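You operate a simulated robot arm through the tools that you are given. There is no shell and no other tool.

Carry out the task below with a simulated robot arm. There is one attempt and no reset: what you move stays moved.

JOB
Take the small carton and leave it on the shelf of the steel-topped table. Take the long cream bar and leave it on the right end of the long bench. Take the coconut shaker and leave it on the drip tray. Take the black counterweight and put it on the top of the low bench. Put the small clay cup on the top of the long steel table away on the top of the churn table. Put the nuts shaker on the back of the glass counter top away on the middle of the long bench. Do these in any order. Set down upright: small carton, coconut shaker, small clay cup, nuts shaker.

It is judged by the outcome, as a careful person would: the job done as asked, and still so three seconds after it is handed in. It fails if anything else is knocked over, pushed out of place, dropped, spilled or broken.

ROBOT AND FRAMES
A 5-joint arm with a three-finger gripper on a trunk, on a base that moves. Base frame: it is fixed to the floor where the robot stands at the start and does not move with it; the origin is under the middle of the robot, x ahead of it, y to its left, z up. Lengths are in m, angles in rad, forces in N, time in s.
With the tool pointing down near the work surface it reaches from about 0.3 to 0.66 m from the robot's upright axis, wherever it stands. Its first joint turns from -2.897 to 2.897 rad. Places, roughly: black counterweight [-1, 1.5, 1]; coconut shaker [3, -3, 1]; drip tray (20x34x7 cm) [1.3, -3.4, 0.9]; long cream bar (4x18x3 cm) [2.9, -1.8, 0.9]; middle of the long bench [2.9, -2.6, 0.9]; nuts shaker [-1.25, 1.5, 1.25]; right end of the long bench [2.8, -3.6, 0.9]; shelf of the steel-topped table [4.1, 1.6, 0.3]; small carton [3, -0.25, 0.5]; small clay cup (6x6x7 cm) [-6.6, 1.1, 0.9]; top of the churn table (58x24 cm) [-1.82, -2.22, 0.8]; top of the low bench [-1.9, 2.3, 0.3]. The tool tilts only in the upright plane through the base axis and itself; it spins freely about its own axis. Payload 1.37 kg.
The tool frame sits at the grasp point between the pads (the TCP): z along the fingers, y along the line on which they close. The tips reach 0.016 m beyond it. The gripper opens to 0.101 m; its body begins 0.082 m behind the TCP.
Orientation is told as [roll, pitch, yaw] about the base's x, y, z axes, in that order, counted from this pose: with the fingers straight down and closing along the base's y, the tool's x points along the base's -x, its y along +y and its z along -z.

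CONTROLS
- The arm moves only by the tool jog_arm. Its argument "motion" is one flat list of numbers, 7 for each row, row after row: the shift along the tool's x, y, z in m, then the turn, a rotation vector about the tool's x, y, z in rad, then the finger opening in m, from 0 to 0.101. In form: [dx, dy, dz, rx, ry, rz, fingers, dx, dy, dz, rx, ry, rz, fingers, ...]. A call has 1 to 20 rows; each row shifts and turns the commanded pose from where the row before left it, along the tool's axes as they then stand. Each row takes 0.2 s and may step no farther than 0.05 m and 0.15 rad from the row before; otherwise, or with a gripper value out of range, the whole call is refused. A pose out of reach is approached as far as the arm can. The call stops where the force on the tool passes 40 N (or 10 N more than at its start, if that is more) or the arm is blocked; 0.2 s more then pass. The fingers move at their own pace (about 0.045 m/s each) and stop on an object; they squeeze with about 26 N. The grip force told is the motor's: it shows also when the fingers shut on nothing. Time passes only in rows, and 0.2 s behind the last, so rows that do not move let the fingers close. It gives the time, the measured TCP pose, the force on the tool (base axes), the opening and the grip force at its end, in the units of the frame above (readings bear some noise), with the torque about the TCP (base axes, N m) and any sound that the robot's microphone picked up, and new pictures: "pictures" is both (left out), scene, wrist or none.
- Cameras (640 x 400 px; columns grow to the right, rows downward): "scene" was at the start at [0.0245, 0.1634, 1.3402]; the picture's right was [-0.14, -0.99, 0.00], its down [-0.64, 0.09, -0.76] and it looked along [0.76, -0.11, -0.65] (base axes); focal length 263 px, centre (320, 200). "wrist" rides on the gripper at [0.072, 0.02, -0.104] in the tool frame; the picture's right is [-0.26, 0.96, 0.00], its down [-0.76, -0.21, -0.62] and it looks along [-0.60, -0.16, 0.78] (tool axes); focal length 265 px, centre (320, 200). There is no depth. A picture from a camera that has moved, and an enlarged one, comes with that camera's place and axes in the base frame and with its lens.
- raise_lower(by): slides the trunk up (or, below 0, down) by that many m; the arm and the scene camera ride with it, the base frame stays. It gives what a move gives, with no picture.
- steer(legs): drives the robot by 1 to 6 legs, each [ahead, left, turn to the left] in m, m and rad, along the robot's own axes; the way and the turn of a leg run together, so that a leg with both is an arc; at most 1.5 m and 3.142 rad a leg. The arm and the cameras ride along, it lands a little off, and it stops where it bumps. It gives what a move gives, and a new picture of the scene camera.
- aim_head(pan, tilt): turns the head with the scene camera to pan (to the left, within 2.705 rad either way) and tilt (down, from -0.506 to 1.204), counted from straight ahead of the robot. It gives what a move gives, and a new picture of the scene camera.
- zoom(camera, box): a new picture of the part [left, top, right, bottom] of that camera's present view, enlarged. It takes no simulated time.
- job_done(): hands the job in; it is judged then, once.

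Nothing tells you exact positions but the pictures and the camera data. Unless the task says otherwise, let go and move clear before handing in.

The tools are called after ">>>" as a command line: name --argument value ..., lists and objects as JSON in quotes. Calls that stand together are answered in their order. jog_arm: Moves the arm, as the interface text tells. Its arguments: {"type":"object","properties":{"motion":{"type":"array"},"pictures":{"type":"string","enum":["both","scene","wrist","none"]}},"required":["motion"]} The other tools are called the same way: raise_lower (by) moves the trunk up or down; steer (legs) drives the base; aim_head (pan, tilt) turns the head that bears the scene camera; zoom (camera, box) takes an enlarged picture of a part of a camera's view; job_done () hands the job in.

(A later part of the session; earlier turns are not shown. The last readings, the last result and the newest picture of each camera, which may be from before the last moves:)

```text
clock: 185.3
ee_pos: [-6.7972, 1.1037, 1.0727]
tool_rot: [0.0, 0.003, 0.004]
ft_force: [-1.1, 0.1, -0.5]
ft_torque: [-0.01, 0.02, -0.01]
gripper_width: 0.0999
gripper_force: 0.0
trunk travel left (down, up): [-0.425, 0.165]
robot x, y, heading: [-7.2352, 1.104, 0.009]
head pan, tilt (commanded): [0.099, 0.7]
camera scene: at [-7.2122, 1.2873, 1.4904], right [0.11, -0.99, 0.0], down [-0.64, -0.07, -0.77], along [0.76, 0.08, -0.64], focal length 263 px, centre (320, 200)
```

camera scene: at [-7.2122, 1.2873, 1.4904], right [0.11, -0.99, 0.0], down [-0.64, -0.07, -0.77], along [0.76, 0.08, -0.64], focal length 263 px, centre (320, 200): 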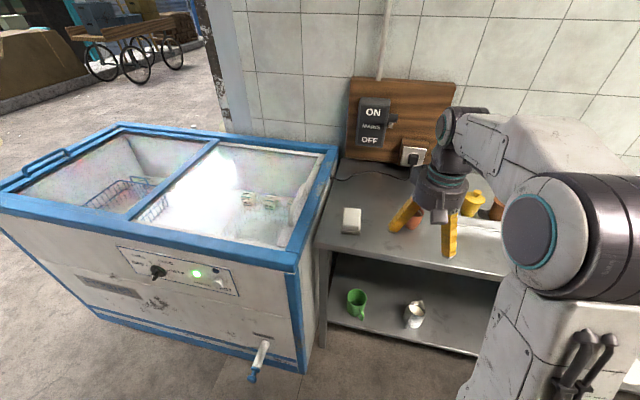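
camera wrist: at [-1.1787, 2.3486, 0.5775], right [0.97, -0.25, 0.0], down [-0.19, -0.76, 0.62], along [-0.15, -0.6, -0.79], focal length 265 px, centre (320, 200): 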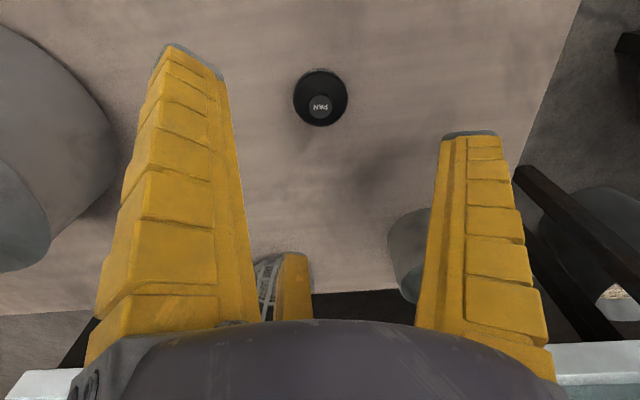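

>>> zoom --camera "scene" --box '[320, 160, 520, 285]'

>>> zoom --camera "wrist" --box '[0, 0, 640, 400]'

```text
3.20 times, centred on (420, 222) of scene
camera zoom: at [-7.2122, 1.2873, 1.4904], right [0.11, -0.99, 0.0], down [-0.64, -0.07, -0.77], along [0.76, 0.08, -0.64], focal length 841 px, centre (0, 128)
```

zoom: 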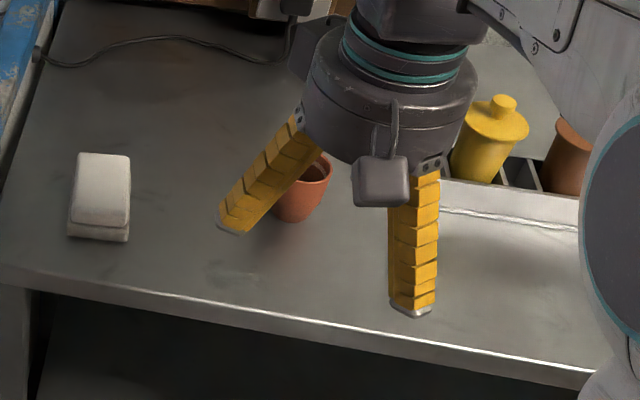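

```text
1.00 times, centred on (320, 200) of wrist (not enlarged: the box is as wide or as high as the picture)
camera zoom: at [-6.8706, 1.1232, 1.1779], right [0.26, 0.97, 0.0], down [0.76, -0.2, 0.62], along [0.6, -0.16, -0.79], focal length 265 px, centre (320, 200)
```

zoom: 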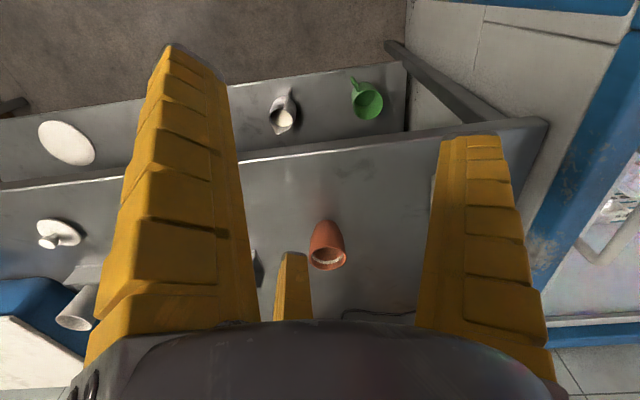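

>>> steer --legs '[[0.1, 0, 0]]'

>>> zoom --camera "wrist" --box '[220, 130, 440, 330]'

```text
clock: 186.5
ee_pos: [-6.7, 1.1037, 1.0735]
tool_rot: [0.0, 0.004, 0.004]
ft_force: [-0.3, -0.3, -0.7]
ft_torque: [-0.03, 0.01, 0.01]
gripper_width: 0.1
gripper_force: 0.0
trunk travel left (down, up): [-0.425, 0.165]
robot x, y, heading: [-7.1379, 1.1053, 0.002]
head pan, tilt (commanded): [0.099, 0.7]
camera scene: at [-7.113, 1.2878, 1.4904], right [0.1, -0.99, 0.0], down [-0.64, -0.07, -0.76], along [0.76, 0.08, -0.64], focal length 263 px, centre (320, 200)
```

scene: 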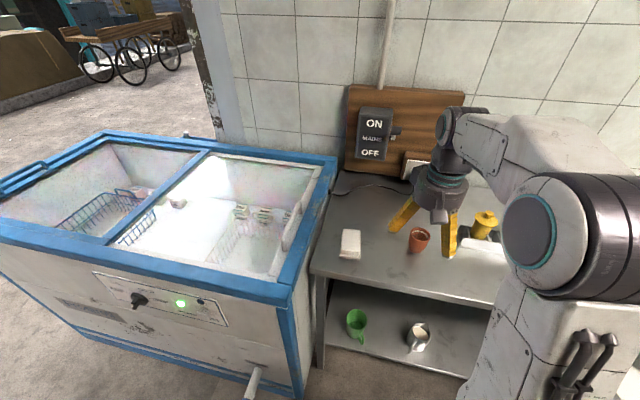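

```text
2.00 times, centred on (330, 230) of wrist
camera zoom: at [-6.7718, 1.1233, 1.1776], right [0.26, 0.97, 0.0], down [0.76, -0.2, 0.62], along [0.6, -0.16, -0.79], focal length 531 px, centre (300, 140)
```

zoom: 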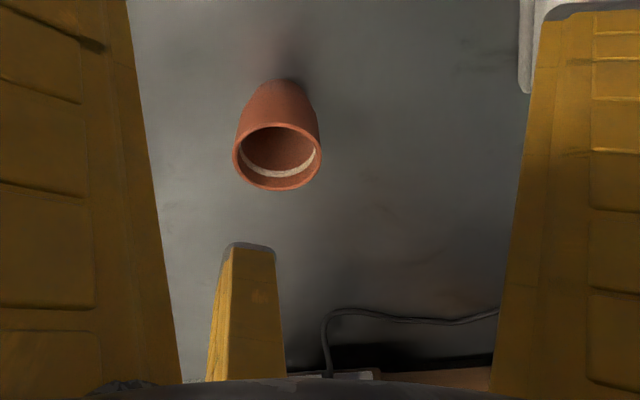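

>>> jog_arm --motion '[-0.0417, -0.016, 0, 0, 0, 0, 0.1, -0.0417, -0.016, 0, 0, 0, 0, 0.1, -0.0417, -0.016, 0, 0, 0, 0, 0.1, 0, 0, 0.04, 0, 0, 0, 0.1]' --pictures "wrist"

>>> zoom --camera "scene" --box '[340, 140, 500, 270]'

```text
clock: 187.5
ee_pos: [-6.5769, 1.0545, 1.0324]
tool_rot: [0.001, 0.004, 0.006]
ft_force: [-0.9, 0.1, 0.3]
ft_torque: [0.03, 0.02, -0.01]
gripper_width: 0.1
gripper_force: 0.1
trunk travel left (down, up): [-0.425, 0.165]
robot x, y, heading: [-7.1377, 1.1023, 0.006]
head pan, tilt (commanded): [0.099, 0.7]
camera wrist: at [-6.6498, 1.0746, 1.1372], right [0.26, 0.97, 0.0], down [0.76, -0.2, 0.62], along [0.6, -0.16, -0.79], focal length 265 px, centre (320, 200)
```

wrist: 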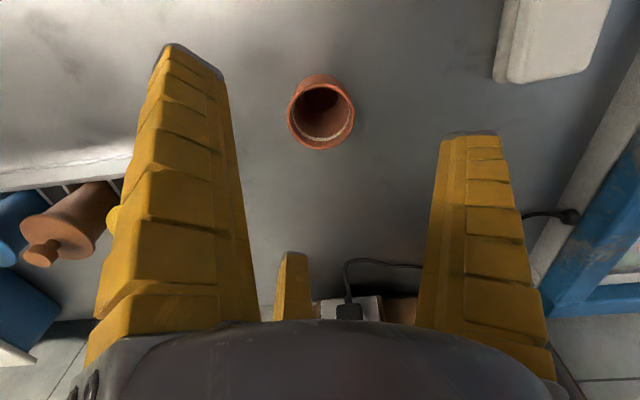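

```text
3.08 times, centred on (420, 205) of scene
camera zoom: at [-7.1139, 1.2877, 1.4904], right [0.1, -0.99, 0.0], down [-0.64, -0.07, -0.76], along [0.76, 0.08, -0.64], focal length 809 px, centre (12, 185)
```

zoom: 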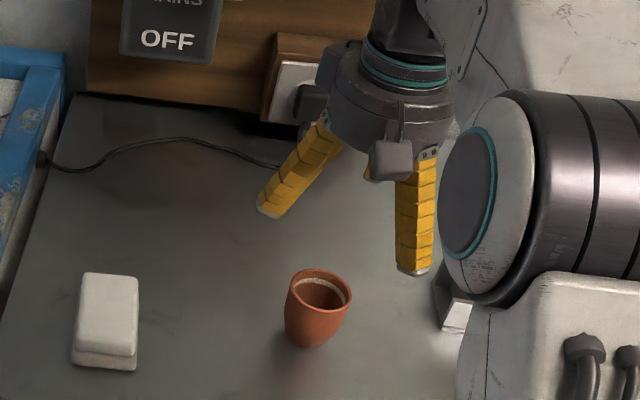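

Aligned over the cup. Descending around it and closing.

>>> jog_arm --motion '[-0.001, 0.001, 0.04, 0, 0, 0, 0.1, 0, 0, 0.04, 0, 0, 0, 0.1, 0, 0, 0.03, 0, 0, 0, 0.1, 0, 0, 0.016, 0, 0, 0, 0.1]' --pictures "both"

>>> zoom --camera "scene" --box '[340, 160, 500, 270]'

```text
clock: 188.5
ee_pos: [-6.5762, 1.0555, 0.9072]
tool_rot: [0.001, 0.003, 0.003]
ft_force: [0.2, 0.9, -0.5]
ft_torque: [0.01, 0.0, -0.01]
gripper_width: 0.0996
gripper_force: 0.2
trunk travel left (down, up): [-0.425, 0.165]
robot x, y, heading: [-7.1405, 1.1044, 0.004]
head pan, tilt (commanded): [0.099, 0.7]
camera scene: at [-7.1139, 1.2878, 1.4904], right [0.1, -0.99, 0.0], down [-0.64, -0.07, -0.76], along [0.76, 0.08, -0.64], focal length 263 px, centre (320, 200)
camera wrist: at [-6.6486, 1.0756, 1.0116], right [0.26, 0.97, 0.0], down [0.76, -0.2, 0.62], along [0.6, -0.16, -0.79], focal length 265 px, centre (320, 200)
```

scene: 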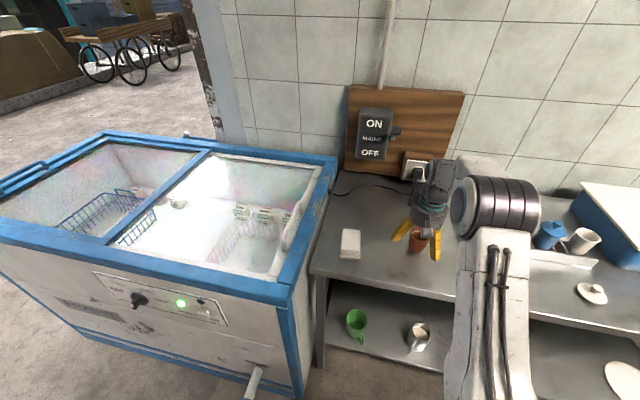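
wrist: 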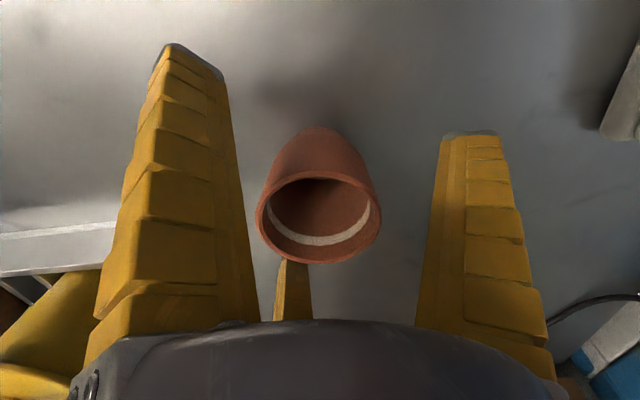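

```text
3.64 times, centred on (420, 215) of scene
camera zoom: at [-7.1139, 1.2878, 1.4904], right [0.1, -0.99, 0.0], down [-0.64, -0.07, -0.76], along [0.76, 0.08, -0.64], focal length 956 px, centre (-44, 146)
```

zoom: 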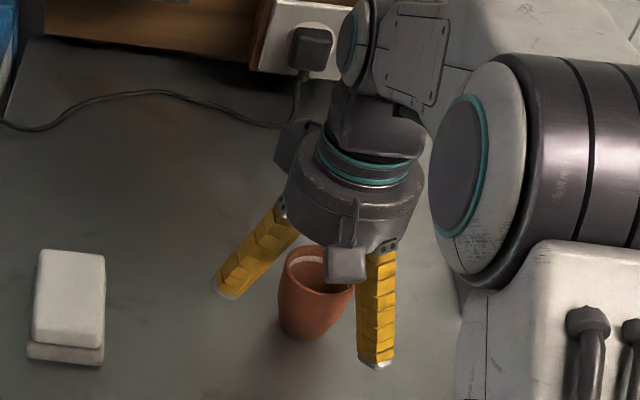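

>>> jog_arm --motion '[0.004, 0, 0.002, 0, 0, 0, 0.1, 0, 0, 0, 0, 0, 0, 0.06, 0, 0, 0, 0, 0, 0, 0.04, 0, 0, 0, 0, 0, 0, 0.0, 0, 0, 0, 0, 0, 0, 0.0, 0, 0, 0, 0, 0, 0, 0.0]' --pictures "wrist"

>>> zoom --camera "scene" --box '[340, 160, 500, 270]'

```text
clock: 189.9
ee_pos: [-6.5795, 1.0579, 0.9058]
tool_rot: [0.001, 0.003, 0.002]
ft_force: [0.5, 0.9, 0.1]
ft_torque: [0.01, -0.01, 0.0]
gripper_width: 0.05
gripper_force: 26.1
trunk travel left (down, up): [-0.425, 0.165]
robot x, y, heading: [-7.137, 1.1028, 0.003]
head pan, tilt (commanded): [0.099, 0.7]
camera wrist: at [-6.6517, 1.0761, 1.0098], right [0.26, 0.97, 0.0], down [0.76, -0.2, 0.62], along [0.6, -0.16, -0.79], focal length 265 px, centre (320, 200)
```

wrist: 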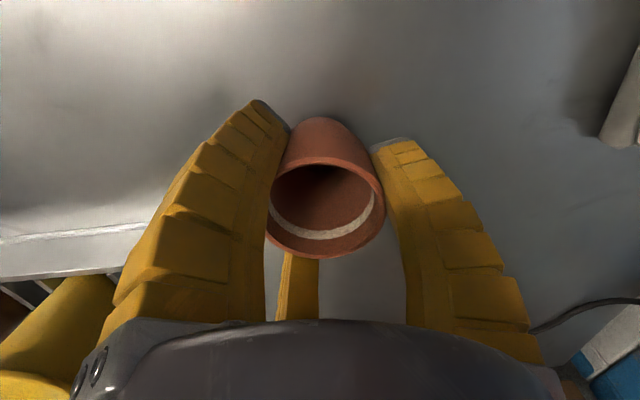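

```text
3.64 times, centred on (420, 215) of scene
camera zoom: at [-7.114, 1.2878, 1.4904], right [0.1, -0.99, 0.0], down [-0.64, -0.07, -0.76], along [0.76, 0.08, -0.64], focal length 956 px, centre (-44, 146)
```

zoom: 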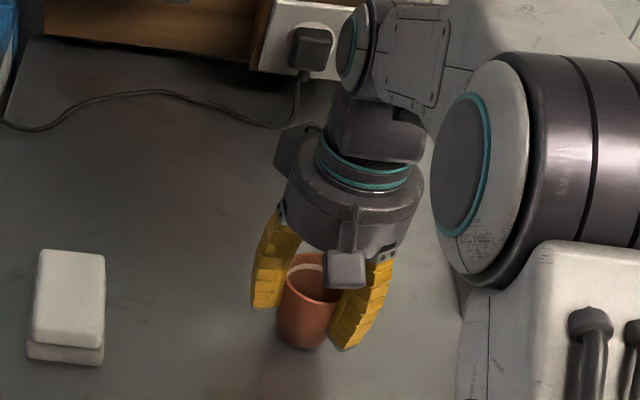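

Gripped. Lifting the cup.

>>> jog_arm --motion '[0, 0, -0.015, 0, 0, 0, 0.0, 0, 0, -0.03, 0, 0, 0, 0.0, 0, 0, -0.04, 0, 0, 0, 0.0, 0, 0, -0.05, 0, 0, 0, 0.0, 0, 0, -0.03, 0, 0, 0, 0.0]' --pictures "wrist"

>>> zoom --camera "scene" --box '[320, 100, 520, 270]'

```text
clock: 191.1
ee_pos: [-6.5776, 1.0587, 1.0707]
tool_rot: [0.0, 0.003, 0.004]
ft_force: [-0.2, 0.5, -0.5]
ft_torque: [-0.02, 0.01, -0.01]
gripper_width: 0.05
gripper_force: 26.0
trunk travel left (down, up): [-0.425, 0.165]
robot x, y, heading: [-7.1377, 1.1097, 0.008]
head pan, tilt (commanded): [0.099, 0.7]
camera wrist: at [-6.65, 1.0788, 1.1751], right [0.26, 0.97, 0.0], down [0.76, -0.2, 0.62], along [0.6, -0.16, -0.79], focal length 265 px, centre (320, 200)
```

wrist: 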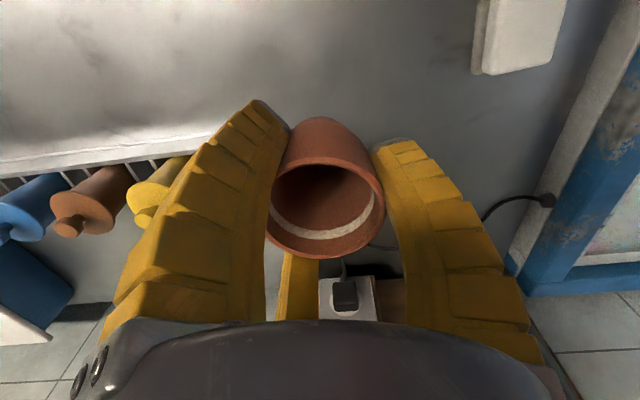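

```text
2.35 times, centred on (420, 185) of scene
camera zoom: at [-7.114, 1.2878, 1.4904], right [0.1, -0.99, 0.0], down [-0.64, -0.07, -0.76], along [0.76, 0.08, -0.64], focal length 619 px, centre (85, 235)
```

zoom: 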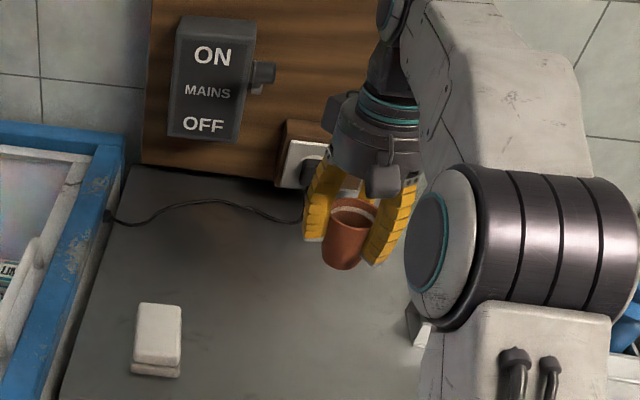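

The cup is held. Retracting and driving out of the shop to the street.

>>> jog_arm --motion '[0.04, 0, 0, 0, 0, 0, 0.0, 0.04, 0, 0, 0, 0, 0, 0.0, 0.04, 0, 0, 0, 0, 0, 0.0, 0.04, 0, 0, 0, 0, 0, 0.0]' --pictures "none"

>>> steer --legs '[[-0.43, 0, 0], [0, 1.5, 0], [0, 0.6, 0]]'

```text
clock: 192.1
ee_pos: [-6.7406, 1.0553, 1.0705]
tool_rot: [0.0, 0.001, 0.005]
ft_force: [-0.3, -0.7, -0.8]
ft_torque: [0.01, 0.01, -0.01]
gripper_width: 0.0498
gripper_force: 26.0
trunk travel left (down, up): [-0.425, 0.165]
robot x, y, heading: [-7.1401, 1.1021, 0.005]
head pan, tilt (commanded): [0.099, 0.7]
```

```text
clock: 204.7
ee_pos: [-7.1602, 3.146, 1.0697]
tool_rot: [0.001, 0.004, -0.009]
ft_force: [-0.6, 0.5, -0.7]
ft_torque: [-0.04, -0.01, 0.03]
gripper_width: 0.0498
gripper_force: 26.0
trunk travel left (down, up): [-0.425, 0.165]
robot x, y, heading: [-7.557, 3.2042, -0.013]
head pan, tilt (commanded): [0.099, 0.7]
camera scene: at [-7.5317, 3.3841, 1.4904], right [0.09, -1.0, 0.0], down [-0.64, -0.06, -0.76], along [0.76, 0.07, -0.64], focal length 263 px, centre (320, 200)
```

scene: 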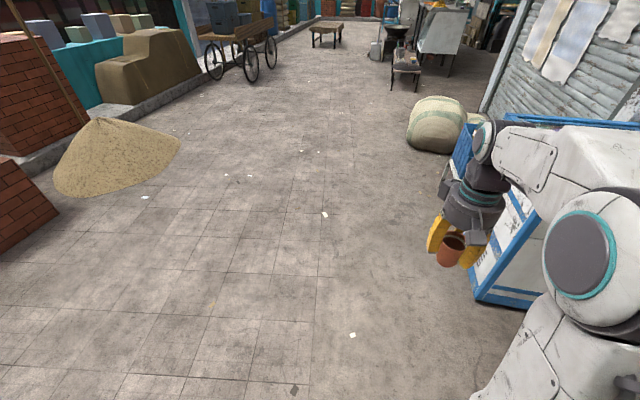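

>>> steer --legs '[[0, 0, 0.03], [1.5, 0, 0], [1.5, 0, 0], [1.35, 0, 0]]'

>>> aim_head --pan -1.5 --tilt 0.4

```text
clock: 225.9
ee_pos: [-2.806, 3.2548, 1.0704]
tool_rot: [0.0, 0.003, 0.031]
ft_force: [-0.3, -0.5, -0.5]
ft_torque: [-0.01, 0.0, -0.01]
gripper_width: 0.0497
gripper_force: 26.0
trunk travel left (down, up): [-0.425, 0.165]
robot x, y, heading: [-3.203, 3.2944, 0.032]
head pan, tilt (commanded): [0.099, 0.7]
camera scene: at [-3.187, 3.4771, 1.4904], right [0.13, -0.99, 0.0], down [-0.64, -0.08, -0.76], along [0.76, 0.1, -0.64], focal length 263 px, centre (320, 200)
```

scene: 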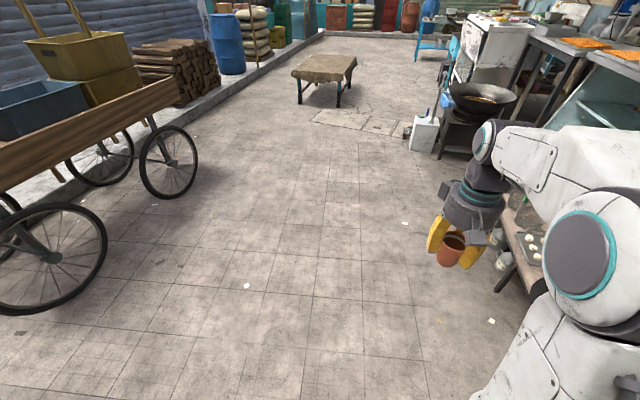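

```text
clock: 227.6
ee_pos: [-2.806, 3.2549, 1.0705]
tool_rot: [0.0, 0.004, 0.031]
ft_force: [-0.7, 0.0, -0.7]
ft_torque: [0.01, -0.01, -0.01]
gripper_width: 0.0495
gripper_force: 26.3
trunk travel left (down, up): [-0.425, 0.165]
robot x, y, heading: [-3.2091, 3.2901, 0.032]
head pan, tilt (commanded): [-1.499, 0.4]
camera scene: at [-3.2618, 3.3738, 1.5173], right [-0.99, -0.1, 0.0], down [-0.04, 0.39, -0.92], along [0.1, -0.92, -0.39], focal length 263 px, centre (320, 200)
```

scene: 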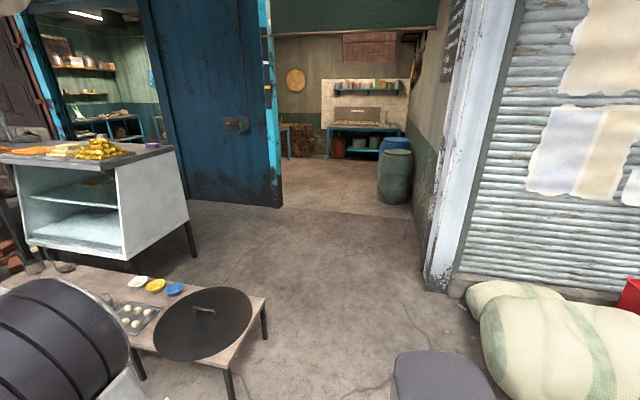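

>>> steer --legs '[[0, 0, -1.6], [0.3, -0.12, 0], [1.5, 0, 0]]'

>>> aim_head --pan 0.2 --tilt 0.35

```text
clock: 240.7
ee_pos: [-3.3527, 1.0742, 1.0696]
tool_rot: [-0.001, 0.004, -1.557]
ft_force: [0.5, 0.3, -0.5]
ft_torque: [0.01, 0.01, -0.01]
gripper_width: 0.0496
gripper_force: 25.7
trunk travel left (down, up): [-0.425, 0.165]
robot x, y, heading: [-3.3091, 1.4752, -1.554]
head pan, tilt (commanded): [-1.499, 0.4]
camera scene: at [-3.2263, 1.5281, 1.5173], right [-0.09, 1.0, 0.0], down [0.39, 0.03, -0.92], along [-0.92, -0.08, -0.39], focal length 263 px, centre (320, 200)
```

scene: 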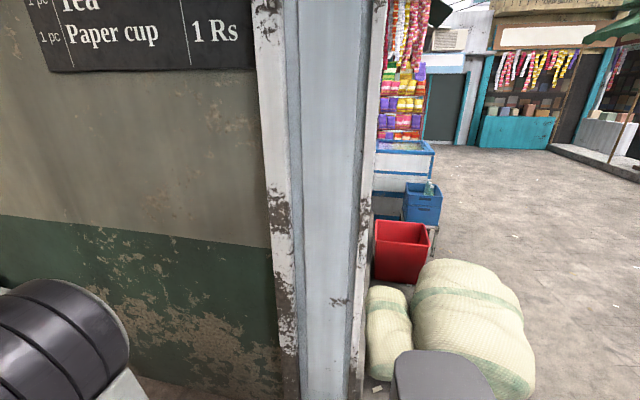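

```text
clock: 242.5
ee_pos: [-3.3534, 1.0745, 1.0697]
tool_rot: [0.001, 0.002, -1.556]
ft_force: [-0.6, 0.3, -0.8]
ft_torque: [0.04, -0.03, 0.02]
gripper_width: 0.0495
gripper_force: 25.7
trunk travel left (down, up): [-0.425, 0.165]
robot x, y, heading: [-3.3087, 1.4744, -1.56]
head pan, tilt (commanded): [0.201, 0.351]
camera scene: at [-3.1142, 1.4453, 1.5218], right [-0.98, -0.21, 0.0], down [-0.07, 0.34, -0.94], along [0.2, -0.92, -0.34], focal length 263 px, centre (320, 200)
```

scene: 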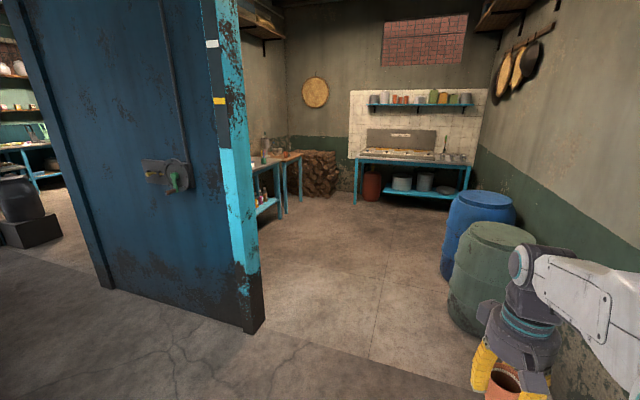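

>>> steer --legs '[[0, 0.28, 0], [1.5, 0, 0], [0.8, 0, 0]]'

>>> aim_head --pan 1.0 --tilt 0.4

```text
clock: 255.5
ee_pos: [-3.0686, -1.2591, 1.0709]
tool_rot: [0.001, 0.003, -1.58]
ft_force: [0.4, -0.4, -1.0]
ft_torque: [0.02, -0.02, 0.01]
gripper_width: 0.0496
gripper_force: 26.2
trunk travel left (down, up): [-0.425, 0.165]
robot x, y, heading: [-3.0184, -0.8582, -1.581]
head pan, tilt (commanded): [0.201, 0.351]
camera scene: at [-2.8224, -0.8937, 1.5218], right [-0.98, -0.19, 0.0], down [-0.07, 0.34, -0.94], along [0.18, -0.92, -0.34], focal length 263 px, centre (320, 200)
```

scene: 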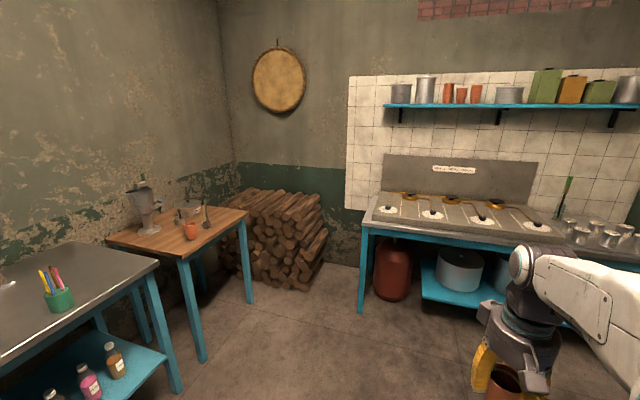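

```text
clock: 256.6
ee_pos: [-3.0697, -1.2582, 1.0707]
tool_rot: [0.001, 0.003, -1.58]
ft_force: [0.7, -0.1, -1.3]
ft_torque: [-0.04, -0.01, 0.01]
gripper_width: 0.0498
gripper_force: 25.9
trunk travel left (down, up): [-0.425, 0.165]
robot x, y, heading: [-3.0133, -0.8613, -1.58]
head pan, tilt (commanded): [1.0, 0.4]
camera scene: at [-2.7627, -0.8528, 1.5173], right [-0.55, -0.84, 0.0], down [-0.33, 0.21, -0.92], along [0.77, -0.5, -0.39], focal length 263 px, centre (320, 200)
```

scene: 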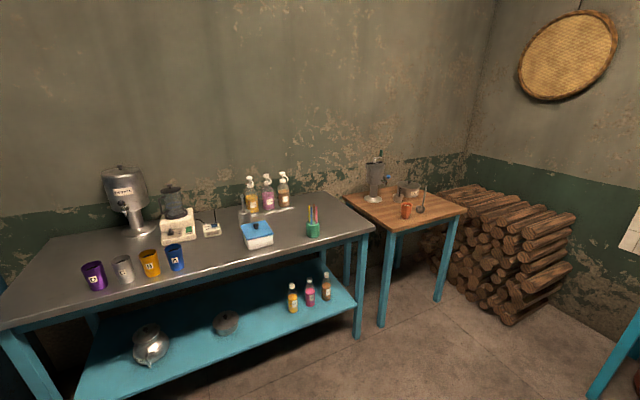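

The wooden table at about (-1.8, -2.2) is the churn table. Zooming to see free space on it.

>>> zoom --camera "scene" --box '[330, 140, 490, 260]'

```text
3.33 times, centred on (410, 200) of scene
camera zoom: at [-2.7627, -0.8528, 1.5173], right [-0.55, -0.84, 0.0], down [-0.33, 0.21, -0.92], along [0.77, -0.5, -0.39], focal length 876 px, centre (20, 200)
```

zoom: 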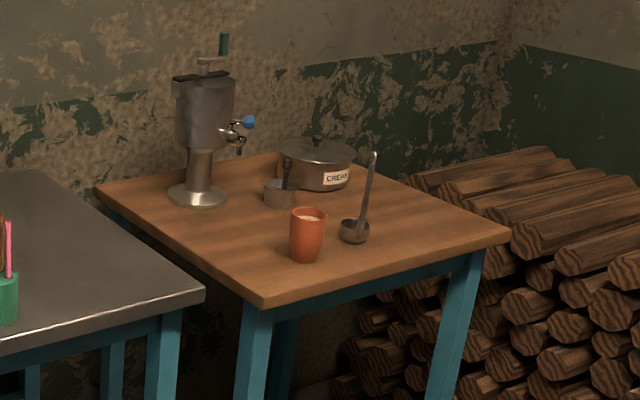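

>>> steer --legs '[[0, 0, 1.58], [0.5, -1.3, 0]]'

>>> aim_head --pan -0.1 --tilt 0.7

```text
clock: 267.4
ee_pos: [-2.1244, -2.223, 1.0711]
tool_rot: [0.0, 0.003, -0.018]
ft_force: [0.1, 1.1, -0.4]
ft_torque: [0.03, 0.01, 0.01]
gripper_width: 0.0496
gripper_force: 25.9
trunk travel left (down, up): [-0.425, 0.165]
robot x, y, heading: [-2.5227, -2.1646, -0.017]
head pan, tilt (commanded): [1.0, 0.4]
camera scene: at [-2.5275, -1.9121, 1.5173], right [0.83, -0.56, 0.0], down [-0.22, -0.32, -0.92], along [0.51, 0.77, -0.39], focal length 263 px, centre (320, 200)
```

scene: 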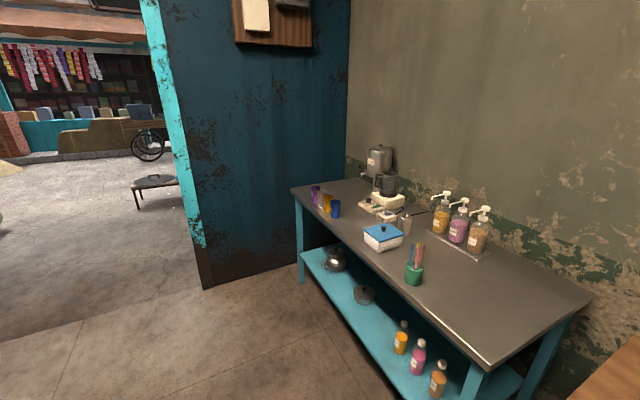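

```text
clock: 268.8
ee_pos: [-2.1252, -2.2225, 1.0702]
tool_rot: [0.0, 0.003, -0.019]
ft_force: [-0.3, 0.9, -1.0]
ft_torque: [0.01, -0.02, 0.03]
gripper_width: 0.0495
gripper_force: 26.4
trunk travel left (down, up): [-0.425, 0.165]
robot x, y, heading: [-2.5207, -2.1634, -0.016]
head pan, tilt (commanded): [-0.099, 0.7]
camera scene: at [-2.4946, -1.9989, 1.4904], right [-0.12, -0.99, 0.0], down [-0.64, 0.07, -0.77], along [0.76, -0.09, -0.64], focal length 263 px, centre (320, 200)
```

scene: 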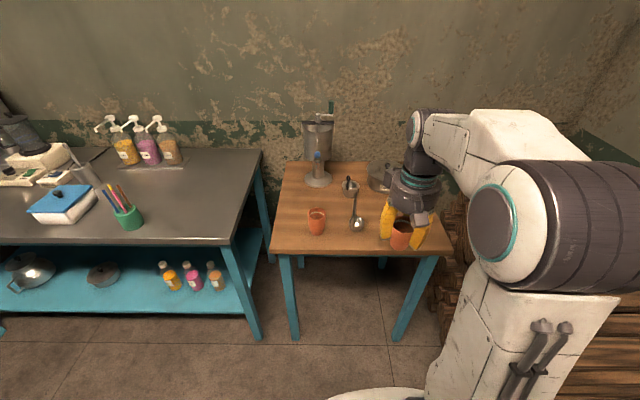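

>>> steer --legs '[[0.08, -0.08, 0]]'

>>> zoom --camera "wrist" --box '[0, 0, 640, 400]'

```text
clock: 270.0
ee_pos: [-2.0469, -2.3036, 1.0691]
tool_rot: [0.0, 0.003, -0.017]
ft_force: [0.7, -1.5, -1.5]
ft_torque: [0.03, -0.01, -0.01]
gripper_width: 0.0495
gripper_force: 25.8
trunk travel left (down, up): [-0.425, 0.165]
robot x, y, heading: [-2.4426, -2.2469, -0.014]
head pan, tilt (commanded): [-0.099, 0.7]
camera scene: at [-2.4167, -2.0806, 1.4905], right [-0.12, -0.99, 0.0], down [-0.64, 0.07, -0.76], along [0.76, -0.09, -0.64], focal length 263 px, centre (320, 200)
```

scene: 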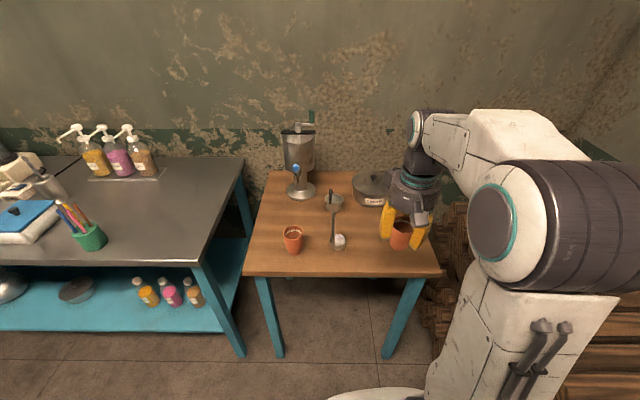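

```text
1.00 times, centred on (320, 200) of wrist (not enlarged: the box is as wide or as high as the picture)
camera zoom: at [-2.1192, -2.282, 1.1744], right [0.28, 0.96, 0.0], down [0.75, -0.22, 0.62], along [0.59, -0.17, -0.79], focal length 265 px, centre (320, 200)
```

zoom: 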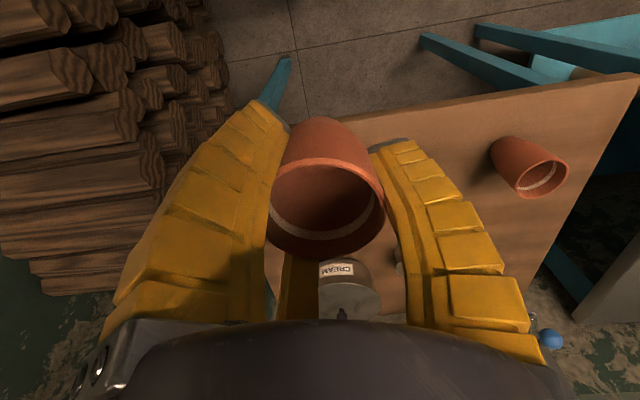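

>>> jog_arm --motion '[-0.041, -0.0171, 0, 0, 0, 0, 0.0, -0.041, -0.0171, 0, 0, 0, 0, 0.0, -0.041, -0.0171, 0, 0, 0, 0, 0.0, -0.04, -0.0171, 0, 0, 0, 0, 0.0, 0, 0, 0.05, 0, 0, 0, 0.0, 0, 0, 0.05, 0, 0, 0, 0.0]' --pictures "both"

>>> zoom --camera "scene" --box '[240, 140, 480, 290]'

```text
clock: 271.4
ee_pos: [-1.8847, -2.3737, 0.9696]
tool_rot: [0.001, 0.003, -0.018]
ft_force: [0.1, 1.4, 0.2]
ft_torque: [-0.05, -0.02, -0.01]
gripper_width: 0.0498
gripper_force: 26.1
trunk travel left (down, up): [-0.425, 0.165]
robot x, y, heading: [-2.4494, -2.2474, -0.016]
head pan, tilt (commanded): [-0.099, 0.7]
camera scene: at [-2.4171, -2.08, 1.4904], right [-0.12, -0.99, 0.0], down [-0.64, 0.07, -0.76], along [0.76, -0.09, -0.64], focal length 263 px, centre (320, 200)
camera wrist: at [-1.9576, -2.3525, 1.0743], right [0.28, 0.96, 0.0], down [0.75, -0.22, 0.62], along [0.59, -0.17, -0.79], focal length 265 px, centre (320, 200)
```

scene: 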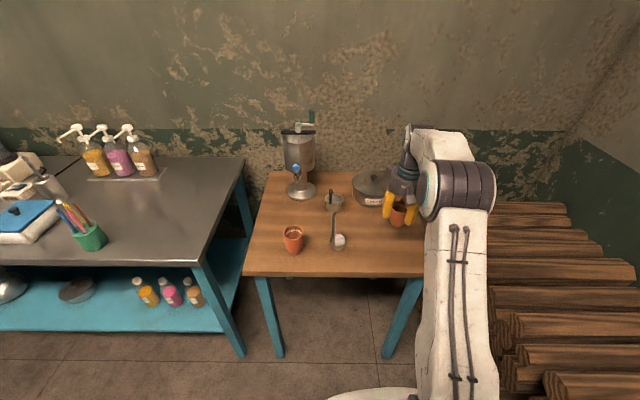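
wrist: 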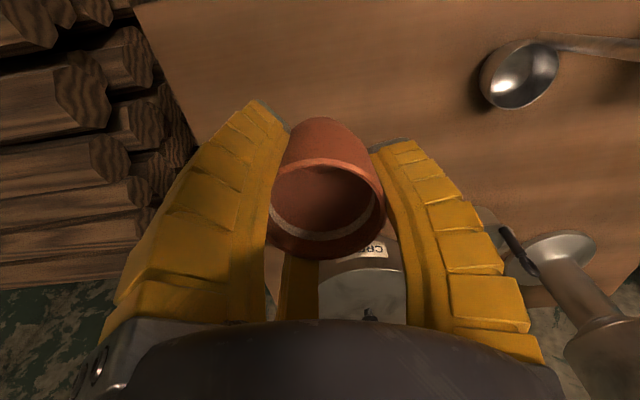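

```text
2.67 times, centred on (360, 215) of scene
camera zoom: at [-2.4171, -2.08, 1.4904], right [-0.12, -0.99, 0.0], down [-0.64, 0.07, -0.76], along [0.76, -0.09, -0.64], focal length 701 px, centre (213, 160)
```

zoom: 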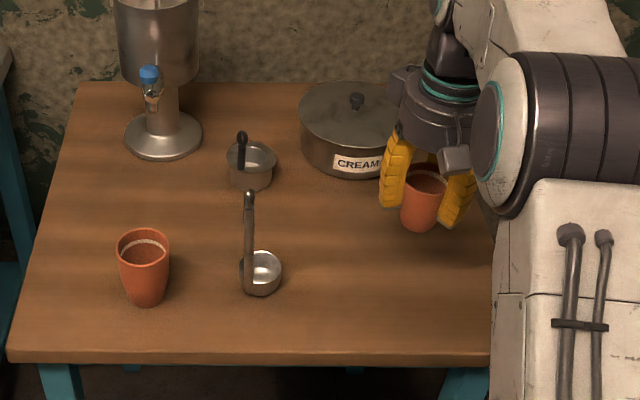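

>>> jog_arm --motion '[0, 0, 0.04, 0, 0, 0, 0.0, 0, 0, 0.04, 0, 0, 0, 0.0, 0, 0, 0.02, 0, 0, 0, 0.0]' --pictures "wrist"

>>> zoom --camera "scene" --box '[320, 160, 480, 280]'

```text
clock: 272.2
ee_pos: [-1.8841, -2.3736, 0.8719]
tool_rot: [-0.002, 0.002, -0.017]
ft_force: [0.5, -0.9, -0.6]
ft_torque: [0.01, 0.0, 0.01]
gripper_width: 0.0495
gripper_force: 25.7
trunk travel left (down, up): [-0.425, 0.165]
robot x, y, heading: [-2.4451, -2.2503, -0.013]
head pan, tilt (commanded): [-0.099, 0.7]
camera wrist: at [-1.9563, -2.3524, 0.9758], right [0.28, 0.96, 0.0], down [0.75, -0.22, 0.62], along [0.59, -0.17, -0.79], focal length 265 px, centre (320, 200)
```

wrist: 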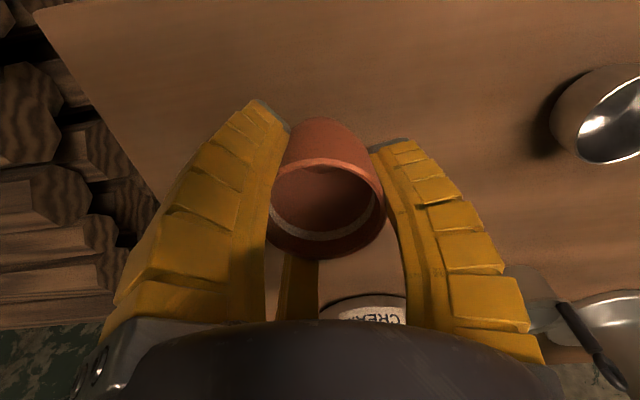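

```text
3.33 times, centred on (400, 220) of scene
camera zoom: at [-2.4172, -2.08, 1.4904], right [-0.12, -0.99, 0.0], down [-0.64, 0.07, -0.76], along [0.76, -0.09, -0.64], focal length 876 px, centre (53, 133)
```

zoom: 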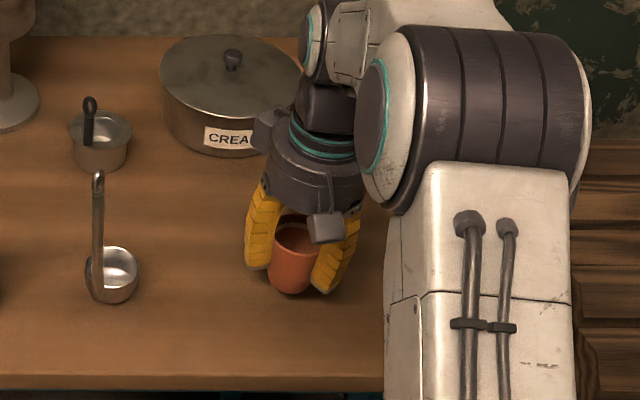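

>>> jog_arm --motion '[0, 0, 0.007, 0, 0, 0, 0.0, 0, 0, 0.007, 0, 0, 0, 0.0, 0, 0, 0.005, 0, 0, 0, 0.0, 0, 0, 0.005, 0, 0, 0, 0.0]' --pictures "none"

>>> zoom --camera "scene" --box '[360, 190, 440, 250]'

```text
clock: 273.2
ee_pos: [-1.8862, -2.3756, 0.846]
tool_rot: [-0.001, 0.002, -0.018]
ft_force: [-0.1, 0.7, -0.8]
ft_torque: [-0.01, 0.03, 0.0]
gripper_width: 0.0495
gripper_force: 26.3
trunk travel left (down, up): [-0.425, 0.165]
robot x, y, heading: [-2.4449, -2.2462, -0.022]
head pan, tilt (commanded): [-0.099, 0.7]
```

```text
6.67 times, centred on (400, 220) of scene
camera zoom: at [-2.4173, -2.08, 1.4904], right [-0.12, -0.99, 0.0], down [-0.64, 0.07, -0.76], along [0.76, -0.09, -0.64], focal length 1753 px, centre (-213, 67)
```

zoom: 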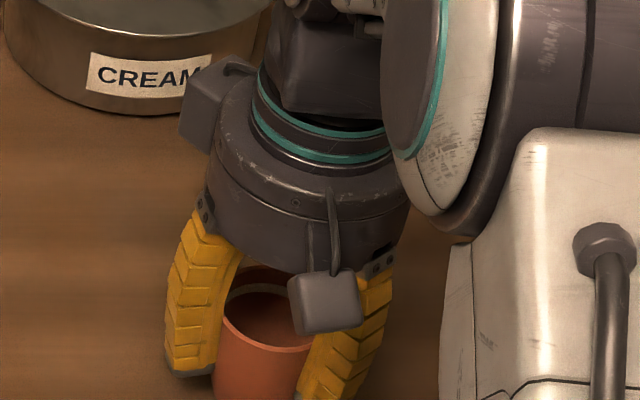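

>>> jog_arm --motion '[0, 0, 0.004, 0, 0, 0, 0.0, 0, 0, 0.004, 0, 0, 0, 0.0]' --pictures "none"

>>> zoom --camera "scene" --box '[350, 200, 430, 260]'

```text
clock: 273.8
ee_pos: [-1.8852, -2.3751, 0.842]
tool_rot: [0.0, -0.005, -0.017]
ft_force: [-1.0, -1.7, 19.8]
ft_torque: [0.1, -0.11, 0.13]
gripper_width: 0.0502
gripper_force: 26.0
trunk travel left (down, up): [-0.425, 0.165]
robot x, y, heading: [-2.4442, -2.2439, -0.014]
head pan, tilt (commanded): [-0.099, 0.7]
```

```text
6.67 times, centred on (390, 230) of scene
camera zoom: at [-2.4196, -2.0798, 1.4908], right [-0.12, -0.99, 0.0], down [-0.64, 0.07, -0.77], along [0.76, -0.09, -0.64], focal length 1753 px, centre (-147, 0)
```

zoom: 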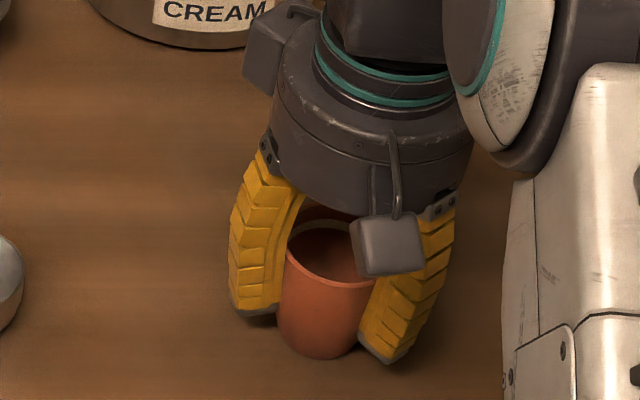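

Contact. Releasing the cup and lifting straight up.

>>> jog_arm --motion '[0, 0, -0.003, 0, 0, 0, 0.0, 0, 0, 0, 0, 0, 0, 0.06, 0, 0, 0, 0, 0, 0, 0.08, 0, 0, 0, 0, 0, 0, 0.1, 0, 0, 0, 0, 0, 0, 0.1, 0, 0, 0, 0, 0, 0, 0.1, 0, 0, -0.03, 0, 0, 0, 0.1, 0, 0, -0.05, 0, 0, 0, 0.1, 0, 0, -0.05, 0, 0, 0, 0.1, 0, 0, -0.05, 0, 0, 0, 0.1]' --pictures "both"

>>> zoom --camera "scene" --box '[240, 140, 480, 290]'

```text
clock: 276.0
ee_pos: [-1.8874, -2.3726, 1.0211]
tool_rot: [0.0, 0.004, -0.019]
ft_force: [0.9, -1.0, 0.4]
ft_torque: [0.03, 0.0, 0.02]
gripper_width: 0.1004
gripper_force: 0.1
trunk travel left (down, up): [-0.425, 0.165]
robot x, y, heading: [-2.443, -2.2427, -0.016]
head pan, tilt (commanded): [-0.099, 0.7]
camera scene: at [-2.4176, -2.0799, 1.4904], right [-0.12, -0.99, 0.0], down [-0.64, 0.07, -0.77], along [0.76, -0.09, -0.64], focal length 263 px, centre (320, 200)
camera wrist: at [-1.9583, -2.3511, 1.125], right [0.28, 0.96, 0.0], down [0.75, -0.22, 0.62], along [0.59, -0.17, -0.79], focal length 265 px, centre (320, 200)
```

scene: 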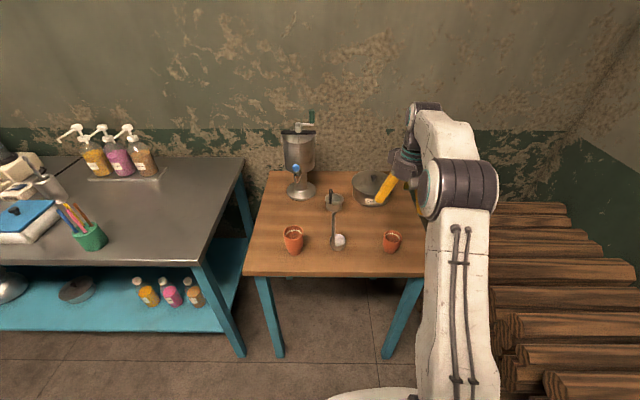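
wrist: 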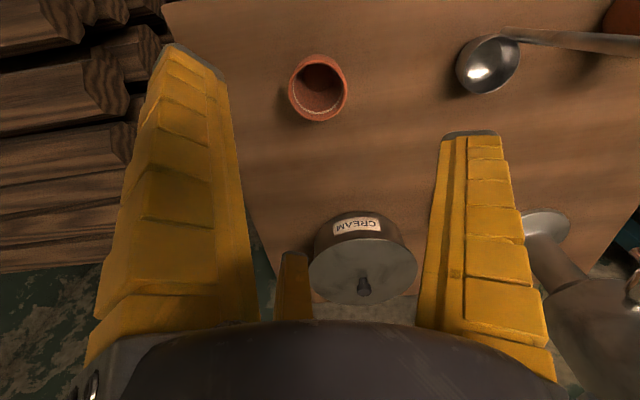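

```text
2.67 times, centred on (360, 215) of scene
camera zoom: at [-2.4176, -2.0799, 1.4904], right [-0.12, -0.99, 0.0], down [-0.64, 0.07, -0.77], along [0.76, -0.09, -0.64], focal length 701 px, centre (213, 160)
```

zoom: 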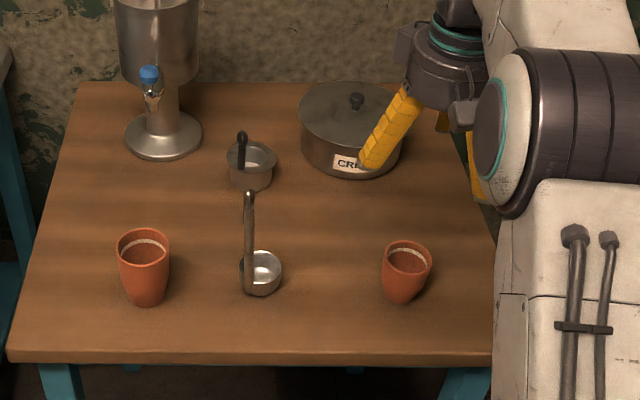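

The clay cup stands upright on the churn table. Next, the nuts shaker: retract, leave this room, and return to the glass counter.

>>> jog_arm --motion '[0.04, 0.01, -0.02, 0, 0, 0, 0.1, 0.04, 0.01, -0.02, 0, 0, 0, 0.1, 0.04, 0.01, 0, 0, 0, 0, 0.1, 0.04, 0.01, 0, 0, 0, 0, 0.1]' --pictures "none"

>>> steer --legs '[[-0.55, 1.2, 0], [0, 1.5, 0], [0, 0.1, 0]]'

```text
clock: 277.0
ee_pos: [-2.0474, -2.3297, 1.0625]
tool_rot: [0.0, 0.004, -0.017]
ft_force: [-0.2, 0.1, 0.6]
ft_torque: [-0.01, 0.01, 0.0]
gripper_width: 0.1001
gripper_force: 0.2
trunk travel left (down, up): [-0.425, 0.165]
robot x, y, heading: [-2.4467, -2.2481, -0.021]
head pan, tilt (commanded): [-0.099, 0.7]
```

```text
clock: 291.3
ee_pos: [-2.5482, 0.4703, 1.0624]
tool_rot: [0.001, 0.001, -0.011]
ft_force: [-0.5, -0.1, 0.0]
ft_torque: [-0.03, 0.01, -0.02]
gripper_width: 0.0998
gripper_force: 0.2
trunk travel left (down, up): [-0.425, 0.165]
robot x, y, heading: [-2.945, 0.5491, -0.015]
head pan, tilt (commanded): [-0.099, 0.7]
camera scene: at [-2.9226, 0.7174, 1.4903], right [-0.11, -0.99, 0.0], down [-0.64, 0.07, -0.77], along [0.76, -0.08, -0.64], focal length 263 px, centre (320, 200)
```

scene: 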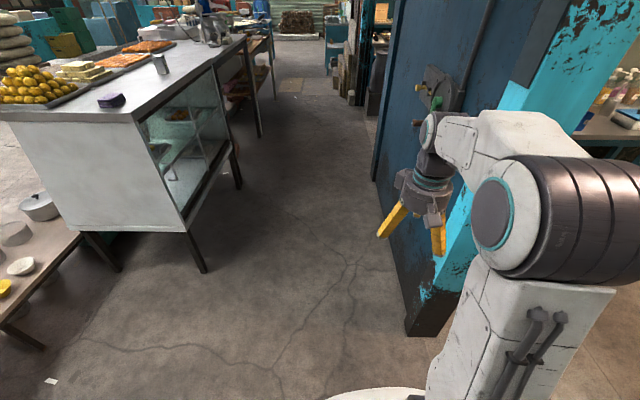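

>>> steer --legs '[[0, 0, 1.585], [0.12, 0, 0], [0, -1.5, 0], [0, -0.17, 0]]'

>>> raise_lower --by 0.12

>>> aim_head --pan 0.0 --tilt 0.7

```text
clock: 304.3
ee_pos: [-1.2315, 1.0639, 1.0624]
tool_rot: [0.002, 0.001, 1.564]
ft_force: [0.1, -0.3, -0.1]
ft_torque: [0.0, 0.04, -0.01]
gripper_width: 0.0998
gripper_force: 0.0
trunk travel left (down, up): [-0.425, 0.165]
robot x, y, heading: [-1.3097, 0.6623, 1.564]
head pan, tilt (commanded): [-0.099, 0.7]
camera scene: at [-1.4763, 0.6882, 1.4905], right [0.99, -0.1, 0.0], down [-0.07, -0.64, -0.76], along [0.08, 0.76, -0.64], focal length 263 px, centre (320, 200)
```

scene: 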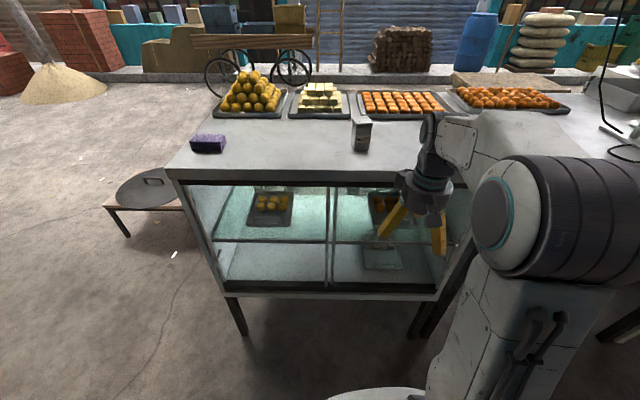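

```text
clock: 305.8
ee_pos: [-1.2335, 1.0631, 1.1825]
tool_rot: [0.0, 0.001, 1.567]
ft_force: [-0.1, -0.2, 0.1]
ft_torque: [-0.02, -0.03, 0.0]
gripper_width: 0.0998
gripper_force: 0.0
trunk travel left (down, up): [-0.545, 0.045]
robot x, y, heading: [-1.313, 0.6607, 1.562]
head pan, tilt (commanded): [-0.099, 0.7]
```

```text
clock: 306.5
ee_pos: [-1.2326, 1.0655, 1.1835]
tool_rot: [0.0, 0.001, 1.565]
ft_force: [0.4, -0.8, -0.2]
ft_torque: [0.01, -0.01, -0.03]
gripper_width: 0.0999
gripper_force: 0.0
trunk travel left (down, up): [-0.545, 0.045]
robot x, y, heading: [-1.314, 0.6637, 1.562]
head pan, tilt (commanded): [0.0, 0.7]
camera scene: at [-1.4855, 0.6887, 1.6104], right [1.0, -0.01, 0.0], down [0.0, -0.64, -0.76], along [0.0, 0.76, -0.64], focal length 263 px, centre (320, 200)
```

scene: 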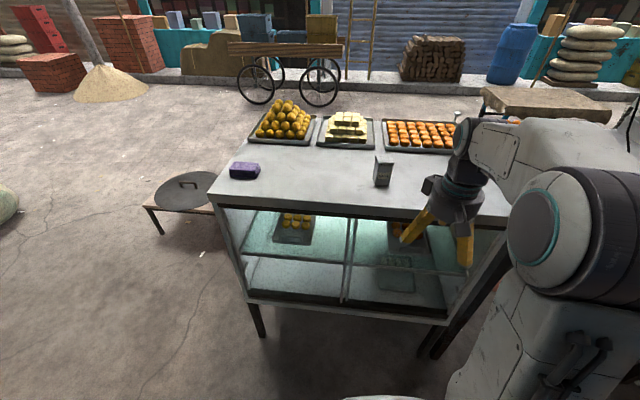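

>>> jog_arm --motion '[0, 0, -0.04, 0, 0, 0, 0.1, 0, 0, -0.04, 0, 0, 0, 0.1]' --pictures "none"

>>> steer --legs '[[0.22, 0, 0]]'

>>> zoom --camera "wrist" --box '[0, 0, 640, 400]'

>>> zoom --camera "scene" --box '[340, 130, 500, 250]'

```text
clock: 307.1
ee_pos: [-1.2325, 1.0623, 1.2636]
tool_rot: [0.001, 0.003, 1.566]
ft_force: [0.7, 0.1, 0.3]
ft_torque: [-0.02, -0.02, 0.01]
gripper_width: 0.1
gripper_force: 0.1
trunk travel left (down, up): [-0.545, 0.045]
robot x, y, heading: [-1.3132, 0.6615, 1.567]
head pan, tilt (commanded): [0.0, 0.7]
```

```text
clock: 308.8
ee_pos: [-1.2323, 1.2856, 1.2626]
tool_rot: [-0.001, 0.004, 1.565]
ft_force: [-0.6, -0.1, 0.3]
ft_torque: [-0.02, 0.01, 0.03]
gripper_width: 0.0999
gripper_force: 0.0
trunk travel left (down, up): [-0.545, 0.045]
robot x, y, heading: [-1.3073, 0.8883, 1.572]
head pan, tilt (commanded): [0.0, 0.7]
camera scene: at [-1.4846, 0.9109, 1.6104], right [1.0, 0.0, 0.0], down [0.0, -0.64, -0.76], along [0.0, 0.76, -0.64], focal length 263 px, centre (320, 200)
```

scene: 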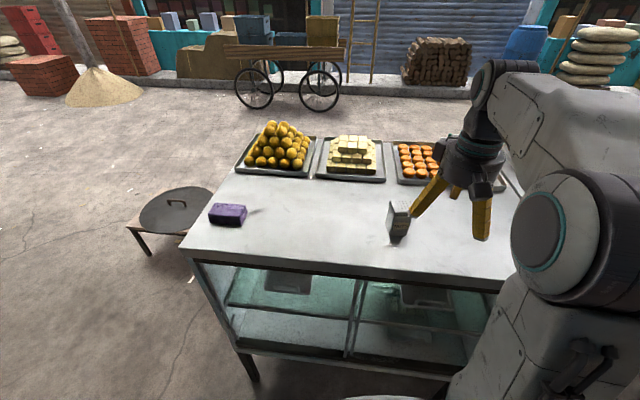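

```text
1.00 times, centred on (320, 200) of wrist (not enlarged: the box is as wide or as high as the picture)
camera zoom: at [-1.2529, 1.2144, 1.3665], right [-0.96, 0.27, 0.0], down [0.21, 0.76, 0.62], along [0.17, 0.6, -0.79], focal length 265 px, centre (320, 200)
```

zoom: 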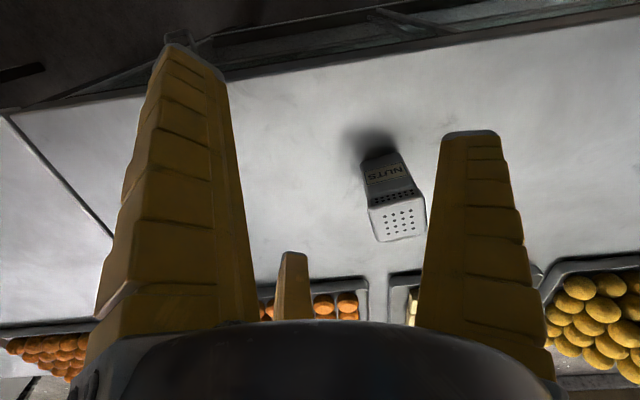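

```text
3.33 times, centred on (420, 190) of scene
camera zoom: at [-1.4846, 0.9109, 1.6104], right [1.0, 0.0, 0.0], down [0.0, -0.64, -0.76], along [0.0, 0.76, -0.64], focal length 876 px, centre (-13, 233)
```

zoom: 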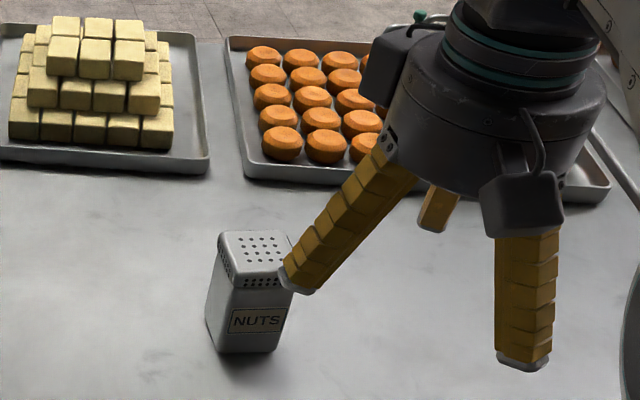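

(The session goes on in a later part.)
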